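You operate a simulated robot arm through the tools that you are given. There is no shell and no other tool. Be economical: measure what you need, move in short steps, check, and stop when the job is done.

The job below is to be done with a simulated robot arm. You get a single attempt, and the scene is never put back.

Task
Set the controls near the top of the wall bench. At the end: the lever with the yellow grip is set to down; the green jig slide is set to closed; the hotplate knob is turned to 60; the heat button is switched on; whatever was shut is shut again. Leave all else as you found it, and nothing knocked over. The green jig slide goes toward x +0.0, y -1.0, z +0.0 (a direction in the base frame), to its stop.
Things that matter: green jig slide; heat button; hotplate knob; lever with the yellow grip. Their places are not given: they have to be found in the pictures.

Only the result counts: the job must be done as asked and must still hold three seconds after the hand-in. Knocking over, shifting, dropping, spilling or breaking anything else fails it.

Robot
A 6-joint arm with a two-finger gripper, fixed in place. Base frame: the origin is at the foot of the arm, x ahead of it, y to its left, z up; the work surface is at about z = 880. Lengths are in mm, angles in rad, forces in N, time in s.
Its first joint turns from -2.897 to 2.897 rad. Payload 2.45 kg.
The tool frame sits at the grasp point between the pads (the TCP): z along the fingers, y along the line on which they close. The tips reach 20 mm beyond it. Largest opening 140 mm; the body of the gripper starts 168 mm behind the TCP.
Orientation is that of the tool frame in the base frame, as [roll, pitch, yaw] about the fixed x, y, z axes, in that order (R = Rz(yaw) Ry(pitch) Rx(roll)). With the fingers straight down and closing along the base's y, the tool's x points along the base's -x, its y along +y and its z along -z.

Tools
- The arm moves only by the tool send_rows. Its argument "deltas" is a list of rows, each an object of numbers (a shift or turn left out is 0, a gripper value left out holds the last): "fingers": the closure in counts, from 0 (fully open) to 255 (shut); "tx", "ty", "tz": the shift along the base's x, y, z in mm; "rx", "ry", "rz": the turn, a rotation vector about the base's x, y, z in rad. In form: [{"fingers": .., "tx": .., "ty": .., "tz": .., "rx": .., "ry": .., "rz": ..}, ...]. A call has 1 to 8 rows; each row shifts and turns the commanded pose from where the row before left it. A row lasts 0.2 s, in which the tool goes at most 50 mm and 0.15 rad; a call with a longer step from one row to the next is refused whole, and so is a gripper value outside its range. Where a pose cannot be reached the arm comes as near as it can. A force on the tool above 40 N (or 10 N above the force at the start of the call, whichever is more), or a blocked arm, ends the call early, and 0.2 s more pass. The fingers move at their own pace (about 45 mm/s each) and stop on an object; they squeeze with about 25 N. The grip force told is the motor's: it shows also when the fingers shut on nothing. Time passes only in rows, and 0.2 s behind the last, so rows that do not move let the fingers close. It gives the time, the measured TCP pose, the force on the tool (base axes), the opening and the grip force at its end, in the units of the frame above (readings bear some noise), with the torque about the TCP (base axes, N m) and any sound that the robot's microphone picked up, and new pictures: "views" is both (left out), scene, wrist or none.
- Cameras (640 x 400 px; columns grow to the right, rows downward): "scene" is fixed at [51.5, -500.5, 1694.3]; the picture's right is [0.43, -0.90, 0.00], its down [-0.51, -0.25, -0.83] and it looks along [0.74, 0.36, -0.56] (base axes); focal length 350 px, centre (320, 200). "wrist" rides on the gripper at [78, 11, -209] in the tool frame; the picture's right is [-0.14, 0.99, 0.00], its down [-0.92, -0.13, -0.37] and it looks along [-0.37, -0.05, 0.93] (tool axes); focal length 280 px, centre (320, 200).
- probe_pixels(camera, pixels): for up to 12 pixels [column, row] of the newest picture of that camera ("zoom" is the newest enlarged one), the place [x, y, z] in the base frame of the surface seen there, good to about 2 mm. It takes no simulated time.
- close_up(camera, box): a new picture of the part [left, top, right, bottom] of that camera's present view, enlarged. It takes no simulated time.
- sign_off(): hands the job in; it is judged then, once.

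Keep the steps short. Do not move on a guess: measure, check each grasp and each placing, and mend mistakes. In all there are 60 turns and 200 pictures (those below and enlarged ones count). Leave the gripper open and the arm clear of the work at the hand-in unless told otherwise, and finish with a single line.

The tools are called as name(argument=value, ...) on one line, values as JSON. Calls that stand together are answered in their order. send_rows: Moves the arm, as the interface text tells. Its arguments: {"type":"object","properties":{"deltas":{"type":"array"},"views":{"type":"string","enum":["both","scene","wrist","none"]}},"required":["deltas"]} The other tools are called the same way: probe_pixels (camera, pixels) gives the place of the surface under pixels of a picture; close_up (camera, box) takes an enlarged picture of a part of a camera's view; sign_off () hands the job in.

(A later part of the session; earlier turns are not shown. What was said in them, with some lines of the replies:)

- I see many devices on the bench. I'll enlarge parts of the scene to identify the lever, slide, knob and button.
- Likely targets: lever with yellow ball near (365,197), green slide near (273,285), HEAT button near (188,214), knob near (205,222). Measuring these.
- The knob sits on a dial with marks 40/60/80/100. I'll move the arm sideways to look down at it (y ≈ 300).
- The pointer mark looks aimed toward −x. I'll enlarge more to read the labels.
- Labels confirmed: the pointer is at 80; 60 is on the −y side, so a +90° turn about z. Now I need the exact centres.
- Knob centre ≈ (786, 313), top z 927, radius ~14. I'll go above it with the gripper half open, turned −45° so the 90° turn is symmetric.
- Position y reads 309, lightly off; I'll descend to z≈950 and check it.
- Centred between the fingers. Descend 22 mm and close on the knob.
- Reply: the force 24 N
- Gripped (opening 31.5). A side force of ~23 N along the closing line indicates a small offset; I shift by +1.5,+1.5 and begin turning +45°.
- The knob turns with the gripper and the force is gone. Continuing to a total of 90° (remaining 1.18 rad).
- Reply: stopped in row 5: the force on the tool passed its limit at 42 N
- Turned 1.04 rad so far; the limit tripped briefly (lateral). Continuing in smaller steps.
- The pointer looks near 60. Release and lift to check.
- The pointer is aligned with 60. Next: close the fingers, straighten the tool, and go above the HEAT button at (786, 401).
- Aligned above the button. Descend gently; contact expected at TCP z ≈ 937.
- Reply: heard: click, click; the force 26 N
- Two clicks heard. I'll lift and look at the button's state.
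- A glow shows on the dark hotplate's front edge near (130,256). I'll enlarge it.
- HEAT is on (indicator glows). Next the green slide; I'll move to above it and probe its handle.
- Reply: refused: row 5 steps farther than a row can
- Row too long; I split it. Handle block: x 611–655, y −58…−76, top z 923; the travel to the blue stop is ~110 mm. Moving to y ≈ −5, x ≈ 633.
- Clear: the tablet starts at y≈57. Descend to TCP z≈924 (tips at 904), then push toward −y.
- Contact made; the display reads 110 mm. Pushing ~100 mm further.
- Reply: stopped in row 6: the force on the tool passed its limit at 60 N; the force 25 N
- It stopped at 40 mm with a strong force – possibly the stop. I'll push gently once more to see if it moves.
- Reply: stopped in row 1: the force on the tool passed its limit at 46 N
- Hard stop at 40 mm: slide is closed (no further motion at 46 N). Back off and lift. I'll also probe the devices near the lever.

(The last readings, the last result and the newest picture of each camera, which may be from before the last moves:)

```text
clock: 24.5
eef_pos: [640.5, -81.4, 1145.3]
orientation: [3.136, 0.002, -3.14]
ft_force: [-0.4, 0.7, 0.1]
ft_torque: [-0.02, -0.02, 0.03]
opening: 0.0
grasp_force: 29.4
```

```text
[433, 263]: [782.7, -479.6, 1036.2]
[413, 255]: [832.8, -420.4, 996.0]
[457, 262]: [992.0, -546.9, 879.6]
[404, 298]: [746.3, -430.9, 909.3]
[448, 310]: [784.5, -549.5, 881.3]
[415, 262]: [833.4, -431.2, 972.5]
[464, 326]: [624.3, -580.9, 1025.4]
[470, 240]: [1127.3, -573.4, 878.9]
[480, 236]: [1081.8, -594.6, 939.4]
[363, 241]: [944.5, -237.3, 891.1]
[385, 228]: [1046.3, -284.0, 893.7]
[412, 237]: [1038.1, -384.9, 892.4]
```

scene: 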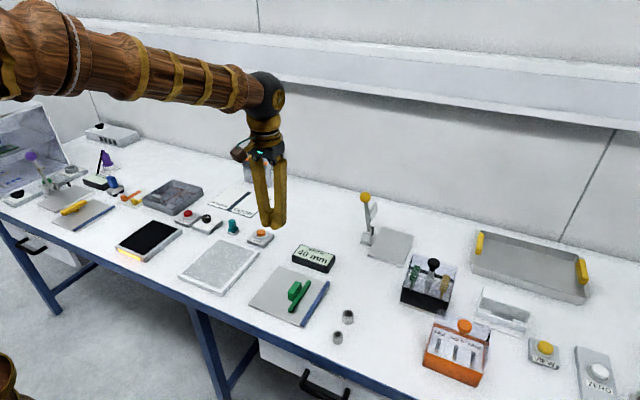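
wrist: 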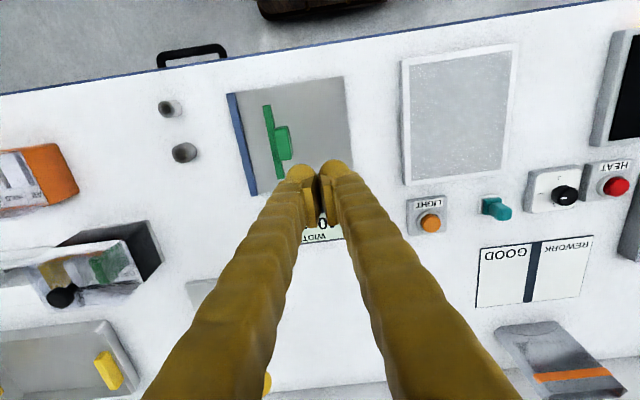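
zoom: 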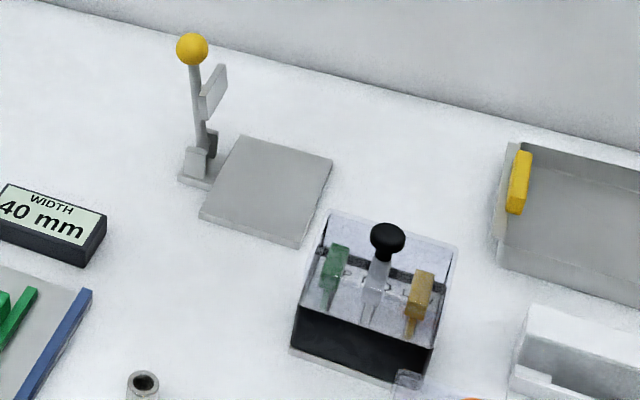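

Slide is at its stop. Now the lever: pivot ≈ (950, −250, 905), ball at (957, −226, 1064); it swings toward −y onto the plate. It's far out, so I tilt the closed fingers forward (yaw −0.3, tilt 0.75 rad).

send_rows(deltas=[{"rz": -0.15, "tz": 10}, {"rz": -0.15, "tz": 10}, {"rx": -0.044, "ry": -0.142}, {"rx": -0.044, "ry": -0.142}, {"rx": -0.044, "ry": -0.142}, {"rx": -0.044, "ry": -0.142}, {"rx": -0.044, "ry": -0.142}, {}])

close_up(camera="scene", box=[345, 185, 395, 255])

probe_pixels(camera="zoom", pixels=[[255, 75], [235, 110], [255, 210], [265, 280], [240, 330], [275, 300], [215, 340], [300, 130], [285, 195]])

```text
clock: 26.3
eef_pos: [636.5, -81.7, 1163.7]
orientation: [3.135, 0.746, 2.839]
ft_force: [0.8, 0.7, 0.1]
ft_torque: [0.01, -0.01, -0.02]
opening: 0.0
grasp_force: 29.3
```

scene: 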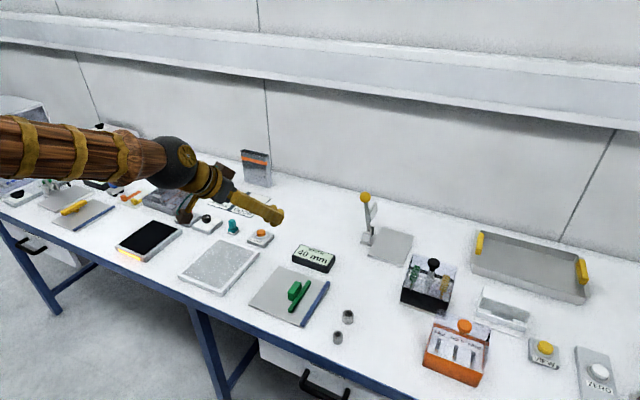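
wrist: 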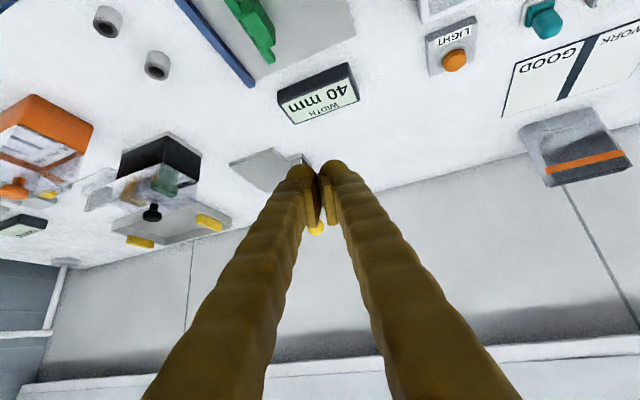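

```text
5.71 times, centred on (370, 220) of scene
```

zoom: 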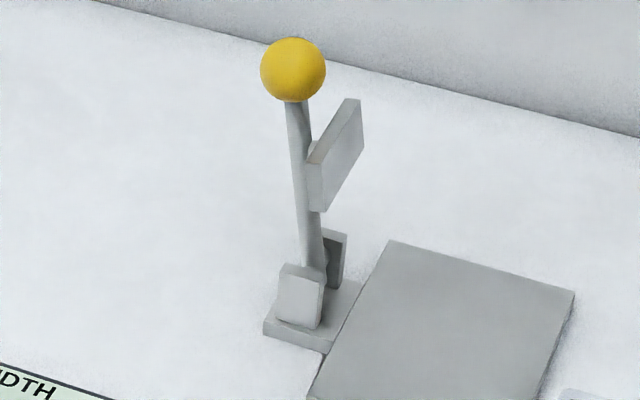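

```text
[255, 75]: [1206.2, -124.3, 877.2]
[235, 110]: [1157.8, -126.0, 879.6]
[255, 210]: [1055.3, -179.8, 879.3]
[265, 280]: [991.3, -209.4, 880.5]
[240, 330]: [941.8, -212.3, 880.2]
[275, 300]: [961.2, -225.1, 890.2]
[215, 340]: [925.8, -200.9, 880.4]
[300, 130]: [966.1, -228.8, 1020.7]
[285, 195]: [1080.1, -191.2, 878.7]
```

The zoom shows the hinge brackets facing across x, so the swing is in −y. Probing the stem and pad correctly now.

probe_pixels(camera="zoom", pixels=[[293, 70], [266, 72], [297, 130], [303, 200], [311, 255], [300, 290], [335, 255], [345, 140], [315, 190], [355, 110], [310, 335], [420, 310]])

```text
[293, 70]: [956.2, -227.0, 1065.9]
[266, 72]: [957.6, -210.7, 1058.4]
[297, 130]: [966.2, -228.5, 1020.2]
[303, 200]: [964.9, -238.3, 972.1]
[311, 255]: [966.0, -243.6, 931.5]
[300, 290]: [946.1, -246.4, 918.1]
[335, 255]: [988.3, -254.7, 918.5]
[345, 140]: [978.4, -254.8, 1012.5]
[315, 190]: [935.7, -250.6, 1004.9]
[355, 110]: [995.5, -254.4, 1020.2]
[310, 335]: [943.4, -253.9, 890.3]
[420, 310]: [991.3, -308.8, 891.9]
```

Stem is at x≈967, leaning slightly to +y. Moving to (966, −180, ~1110) beside it.

send_rows(deltas=[{"tx": 45, "ty": -14, "tz": -8}, {"tx": 45, "ty": -14, "tz": -8}, {"tx": 45, "ty": -14, "tz": -8}, {"tx": 45, "ty": -14, "tz": -8}, {"tx": 45, "ty": -14, "tz": -8}, {"tx": 45, "ty": -13, "tz": -7}, {"tx": 45, "ty": -13, "tz": -7}, {"tx": 13}])

close_up(camera="scene", box=[300, 140, 430, 260])

```text
clock: 28.1
eef_pos: [965.7, -177.2, 1110.8]
orientation: [3.133, 0.746, 2.841]
ft_force: [0.2, -0.3, 0.3]
ft_torque: [0.02, -0.01, 0.06]
opening: 0.0
grasp_force: 29.5
```

scene: 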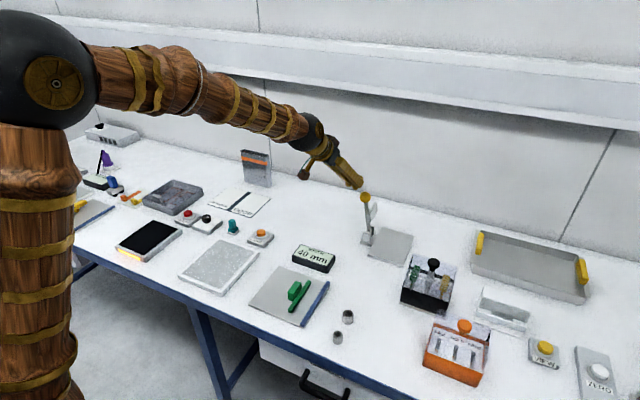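
wrist: 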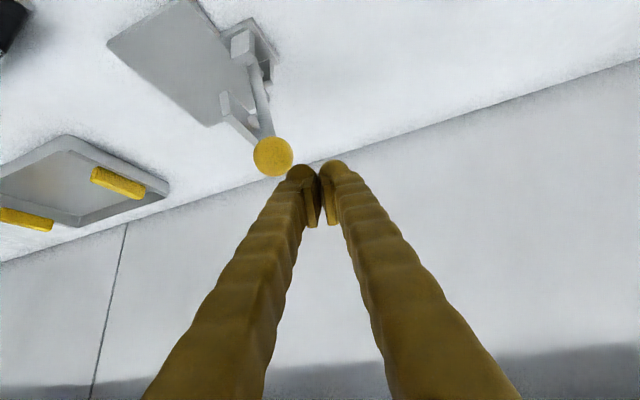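

```text
3.33 times, centred on (365, 200) of scene
```

zoom: 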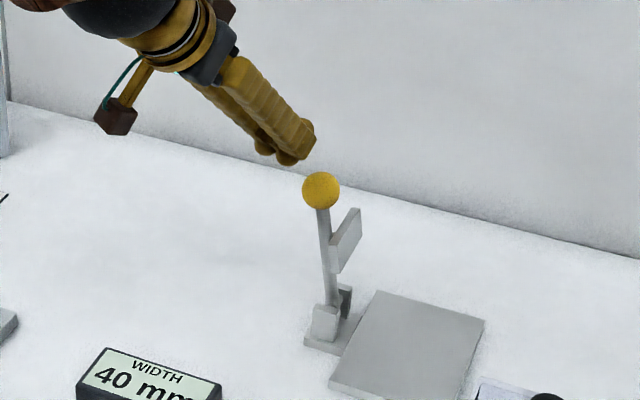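

Clear beside the ball. Lower 75 mm.

send_rows(deltas=[{"tz": -30}, {"tz": -25}, {"tz": -20}, {}])

close_up(camera="scene", box=[300, 140, 430, 260])

```text
clock: 29.1
eef_pos: [966.1, -178.3, 1032.3]
orientation: [3.134, 0.746, 2.842]
ft_force: [0.7, 0.2, -0.2]
ft_torque: [0.0, 0.0, -0.01]
opening: 0.1
grasp_force: 29.8
```

scene: 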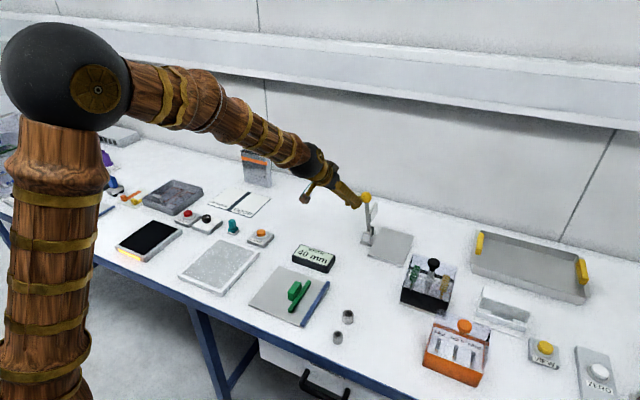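
wrist: 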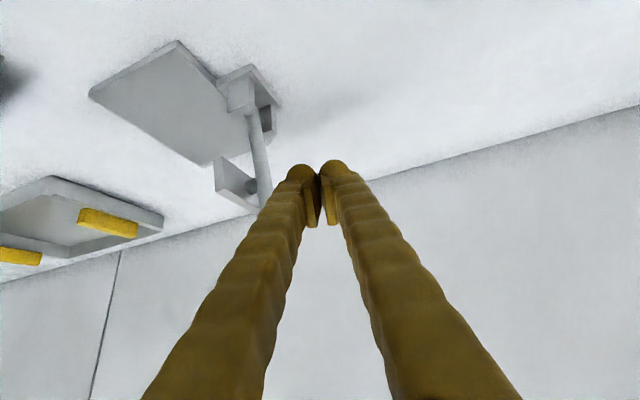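

```text
3.33 times, centred on (365, 200) of scene
```

zoom: 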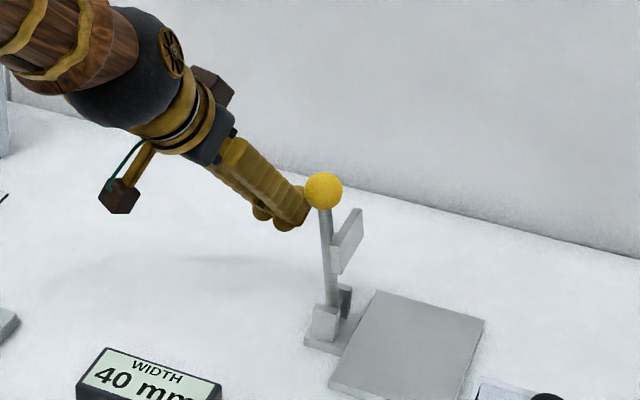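

Beside the stem now. Push −y about 60 mm with a little drop.

send_rows(deltas=[{"ty": -14}, {"ty": -12}, {"ty": -10}, {"ty": -10}, {"ty": -10}, {"ty": -10}])

close_up(camera="scene", box=[300, 140, 430, 260])

```text
clock: 30.5
eef_pos: [966.4, -243.4, 1033.3]
orientation: [3.133, 0.745, 2.843]
ft_force: [-0.4, 1.2, -0.8]
ft_torque: [0.04, 0.01, -0.01]
opening: 0.0
grasp_force: 29.4
```

scene: 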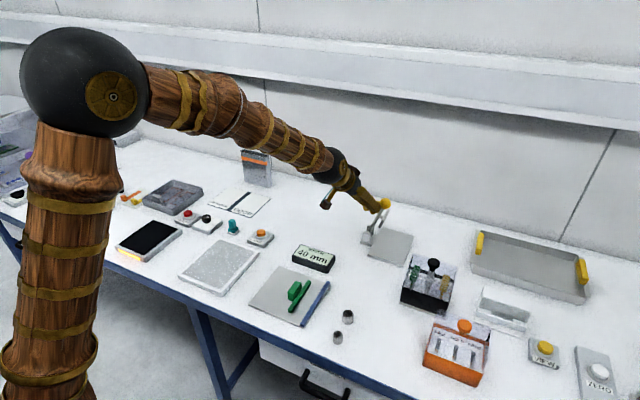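
wrist: 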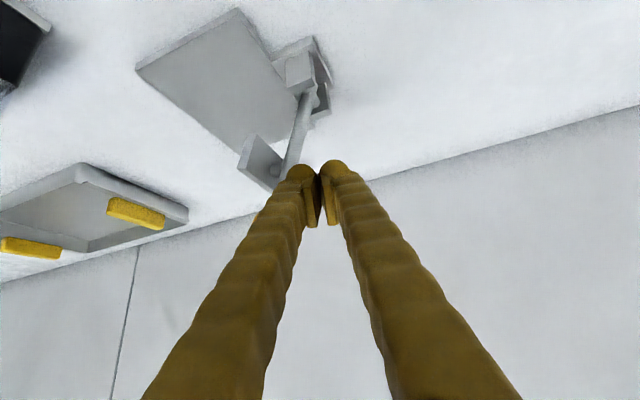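

```text
3.33 times, centred on (365, 200) of scene
```

zoom: 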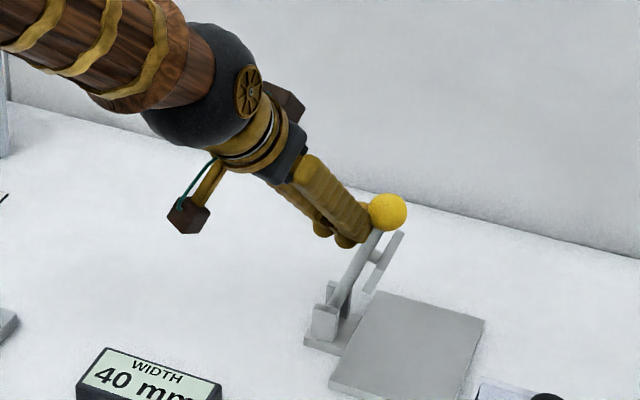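

Lever swings easily. Following the arc to about 60°.

send_rows(deltas=[{"ty": -21, "tz": -4}, {"ty": -20, "tz": -6}, {"ty": -14, "tz": -7}, {"ty": -14, "tz": -7}, {"ty": -12, "tz": -10}, {"ty": -11, "tz": -10}])

close_up(camera="scene", box=[320, 160, 450, 280])

```text
clock: 31.9
eef_pos: [964.7, -335.7, 989.8]
orientation: [3.135, 0.744, 2.842]
ft_force: [0.4, 0.0, -0.6]
ft_torque: [0.02, -0.01, 0.01]
opening: 0.2
grasp_force: 28.7
```

scene: 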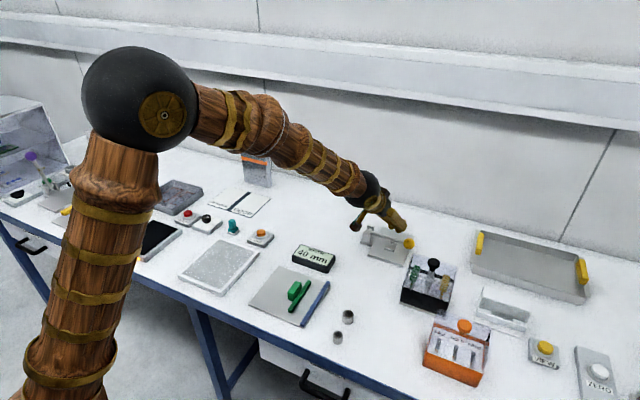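
wrist: 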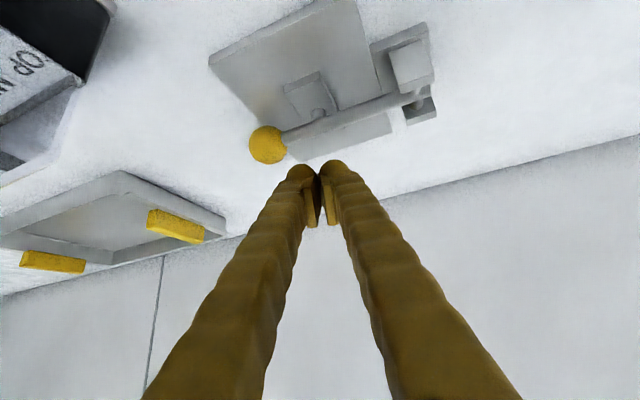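

```text
3.33 times, centred on (385, 220) of scene
```

zoom: 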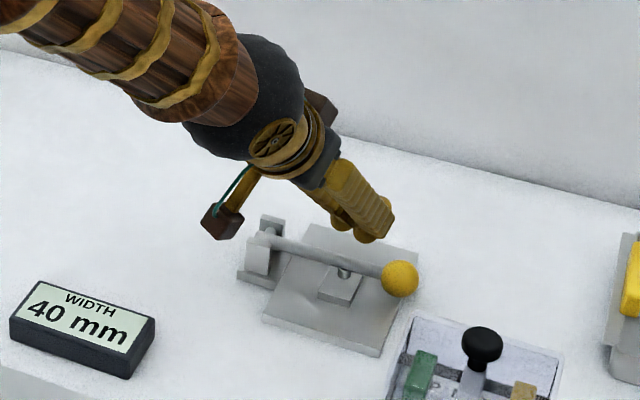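

The lever fell ahead on its own and now looks down. Probing whether the pad rests on the plate.

probe_pixels(camera="zoom", pixels=[[400, 275], [340, 258], [300, 245], [262, 238], [345, 283], [340, 297], [330, 320], [372, 268]])

close_up(camera="scene", box=[360, 215, 420, 275])

```text
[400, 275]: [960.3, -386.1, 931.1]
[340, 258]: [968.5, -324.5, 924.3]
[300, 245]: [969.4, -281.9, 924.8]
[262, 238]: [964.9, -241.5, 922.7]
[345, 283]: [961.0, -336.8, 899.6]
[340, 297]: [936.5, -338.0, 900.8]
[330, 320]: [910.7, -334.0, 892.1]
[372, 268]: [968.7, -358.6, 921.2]
```

```text
6.67 times, centred on (390, 245) of scene
```

zoom: 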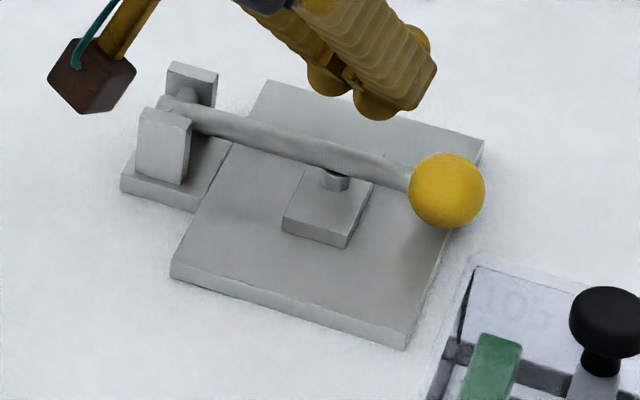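

Stem level, pad top at z≈900 over plate 892: it is resting. A gentle press on the stem ensures it's fully down.

send_rows(deltas=[{"tz": -20}, {"tz": -12}, {"tz": -3}, {"tz": -3}, {"tz": -2}], views="scene")

```text
clock: 33.1
eef_pos: [964.3, -335.1, 951.1]
orientation: [3.135, 0.745, 2.84]
ft_force: [1.3, 1.4, -0.6]
ft_torque: [-0.02, -0.01, 0.01]
opening: 0.0
grasp_force: 29.7
```

scene: 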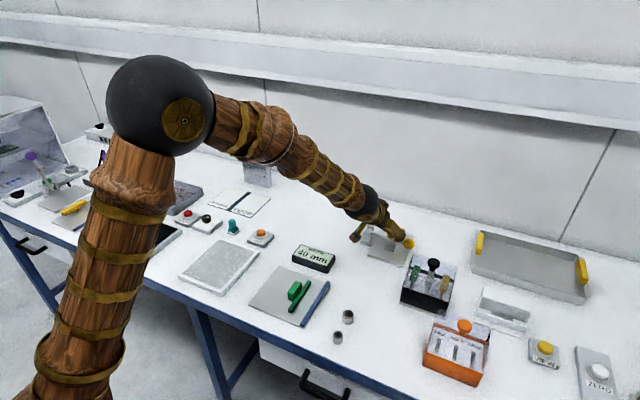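

send_rows(deltas=[{"tz": -2}, {"tz": -2}, {"tz": -2}, {"tz": -2}, {}], views="none")

```text
clock: 34.0
eef_pos: [965.3, -336.4, 949.6]
orientation: [3.135, 0.751, 2.839]
ft_force: [-3.2, 1.4, 12.0]
ft_torque: [0.14, 0.06, -0.05]
opening: 0.0
grasp_force: 29.9
stopped in row 4: the force on the tool passed its limit at 46 N (the readings are from after the stop); the commanded pose is now the measured one
```

It met a firm stop: lever fully down. Lift and retreat.

send_rows(deltas=[{"tz": 20}, {"tz": 45}, {"tz": 45}, {"tz": 45}, {"tz": 45}, {"tx": -40, "ty": 28}, {"tx": -40, "ty": 28}, {"tx": -40, "ty": 28}], views="none")

send_rows(deltas=[{"fingers": 0, "tx": -40, "ty": 28, "rx": 0.044, "ry": 0.142}, {"tx": -40, "ty": 28, "rx": 0.044, "ry": 0.142}, {"tx": -40, "ty": 28, "rx": 0.044, "ry": 0.142}, {"tx": -40, "ty": 28, "rx": 0.044, "ry": 0.142}, {"tx": -40, "ty": 28, "rx": 0.044, "ry": 0.142}, {"ty": 40, "rz": 0.15}, {"ty": 40, "rz": 0.15}, {"ty": 40}])

close_up(camera="scene", box=[240, 200, 440, 330])

close_up(camera="scene", box=[90, 160, 250, 270])

```text
clock: 35.8
eef_pos: [845.0, -251.9, 1143.4]
orientation: [3.136, 0.749, 2.839]
ft_force: [0.3, -0.1, 0.1]
ft_torque: [0.0, 0.0, 0.04]
opening: 0.0
grasp_force: 29.2
```

```text
clock: 37.6
eef_pos: [642.8, 12.0, 1147.1]
orientation: [3.136, 0.006, 3.141]
ft_force: [0.6, -0.1, 0.3]
ft_torque: [-0.04, -0.01, -0.01]
opening: 140.1
grasp_force: 0.1
```

scene: 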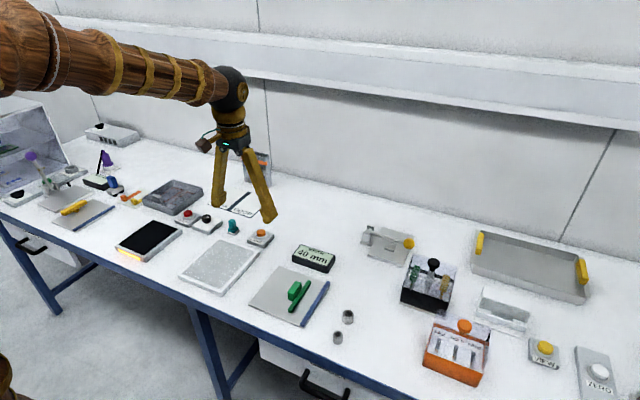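
wrist: 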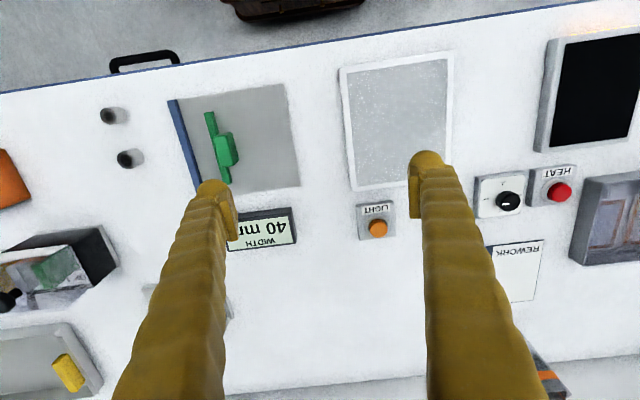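

```text
3.08 times, centred on (340, 265) of scene
```

zoom: 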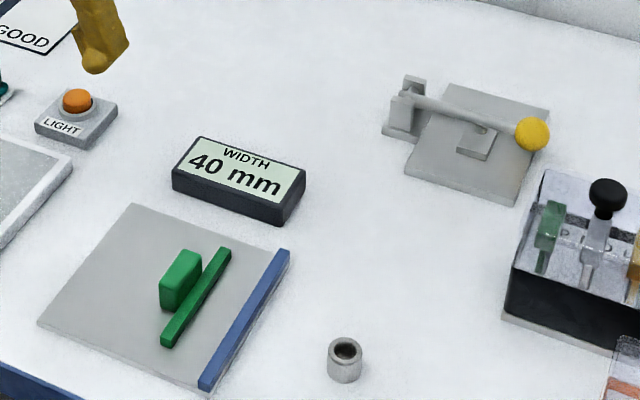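

```text
3.64 times, centred on (170, 215) of scene
```

zoom: 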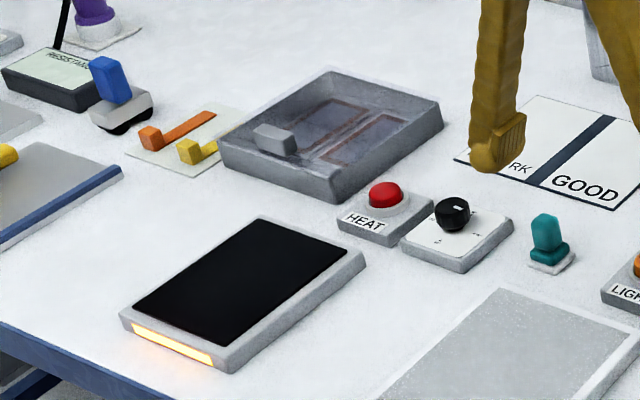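

All four settings hold: lever down, slide at its stop (40 mm), knob at 60 and heat indicator lit. Nothing was opened, so there is nothing to shut again. The gripper is open and clear, so I'm handing in.

sign_off()

```text
The job is handed in.
```

The job is handed in: the yellow lever is down, the green slide is closed at its stop, the hotplate knob is at 60 and the heat button is on, with nothing else visibly disturbed.
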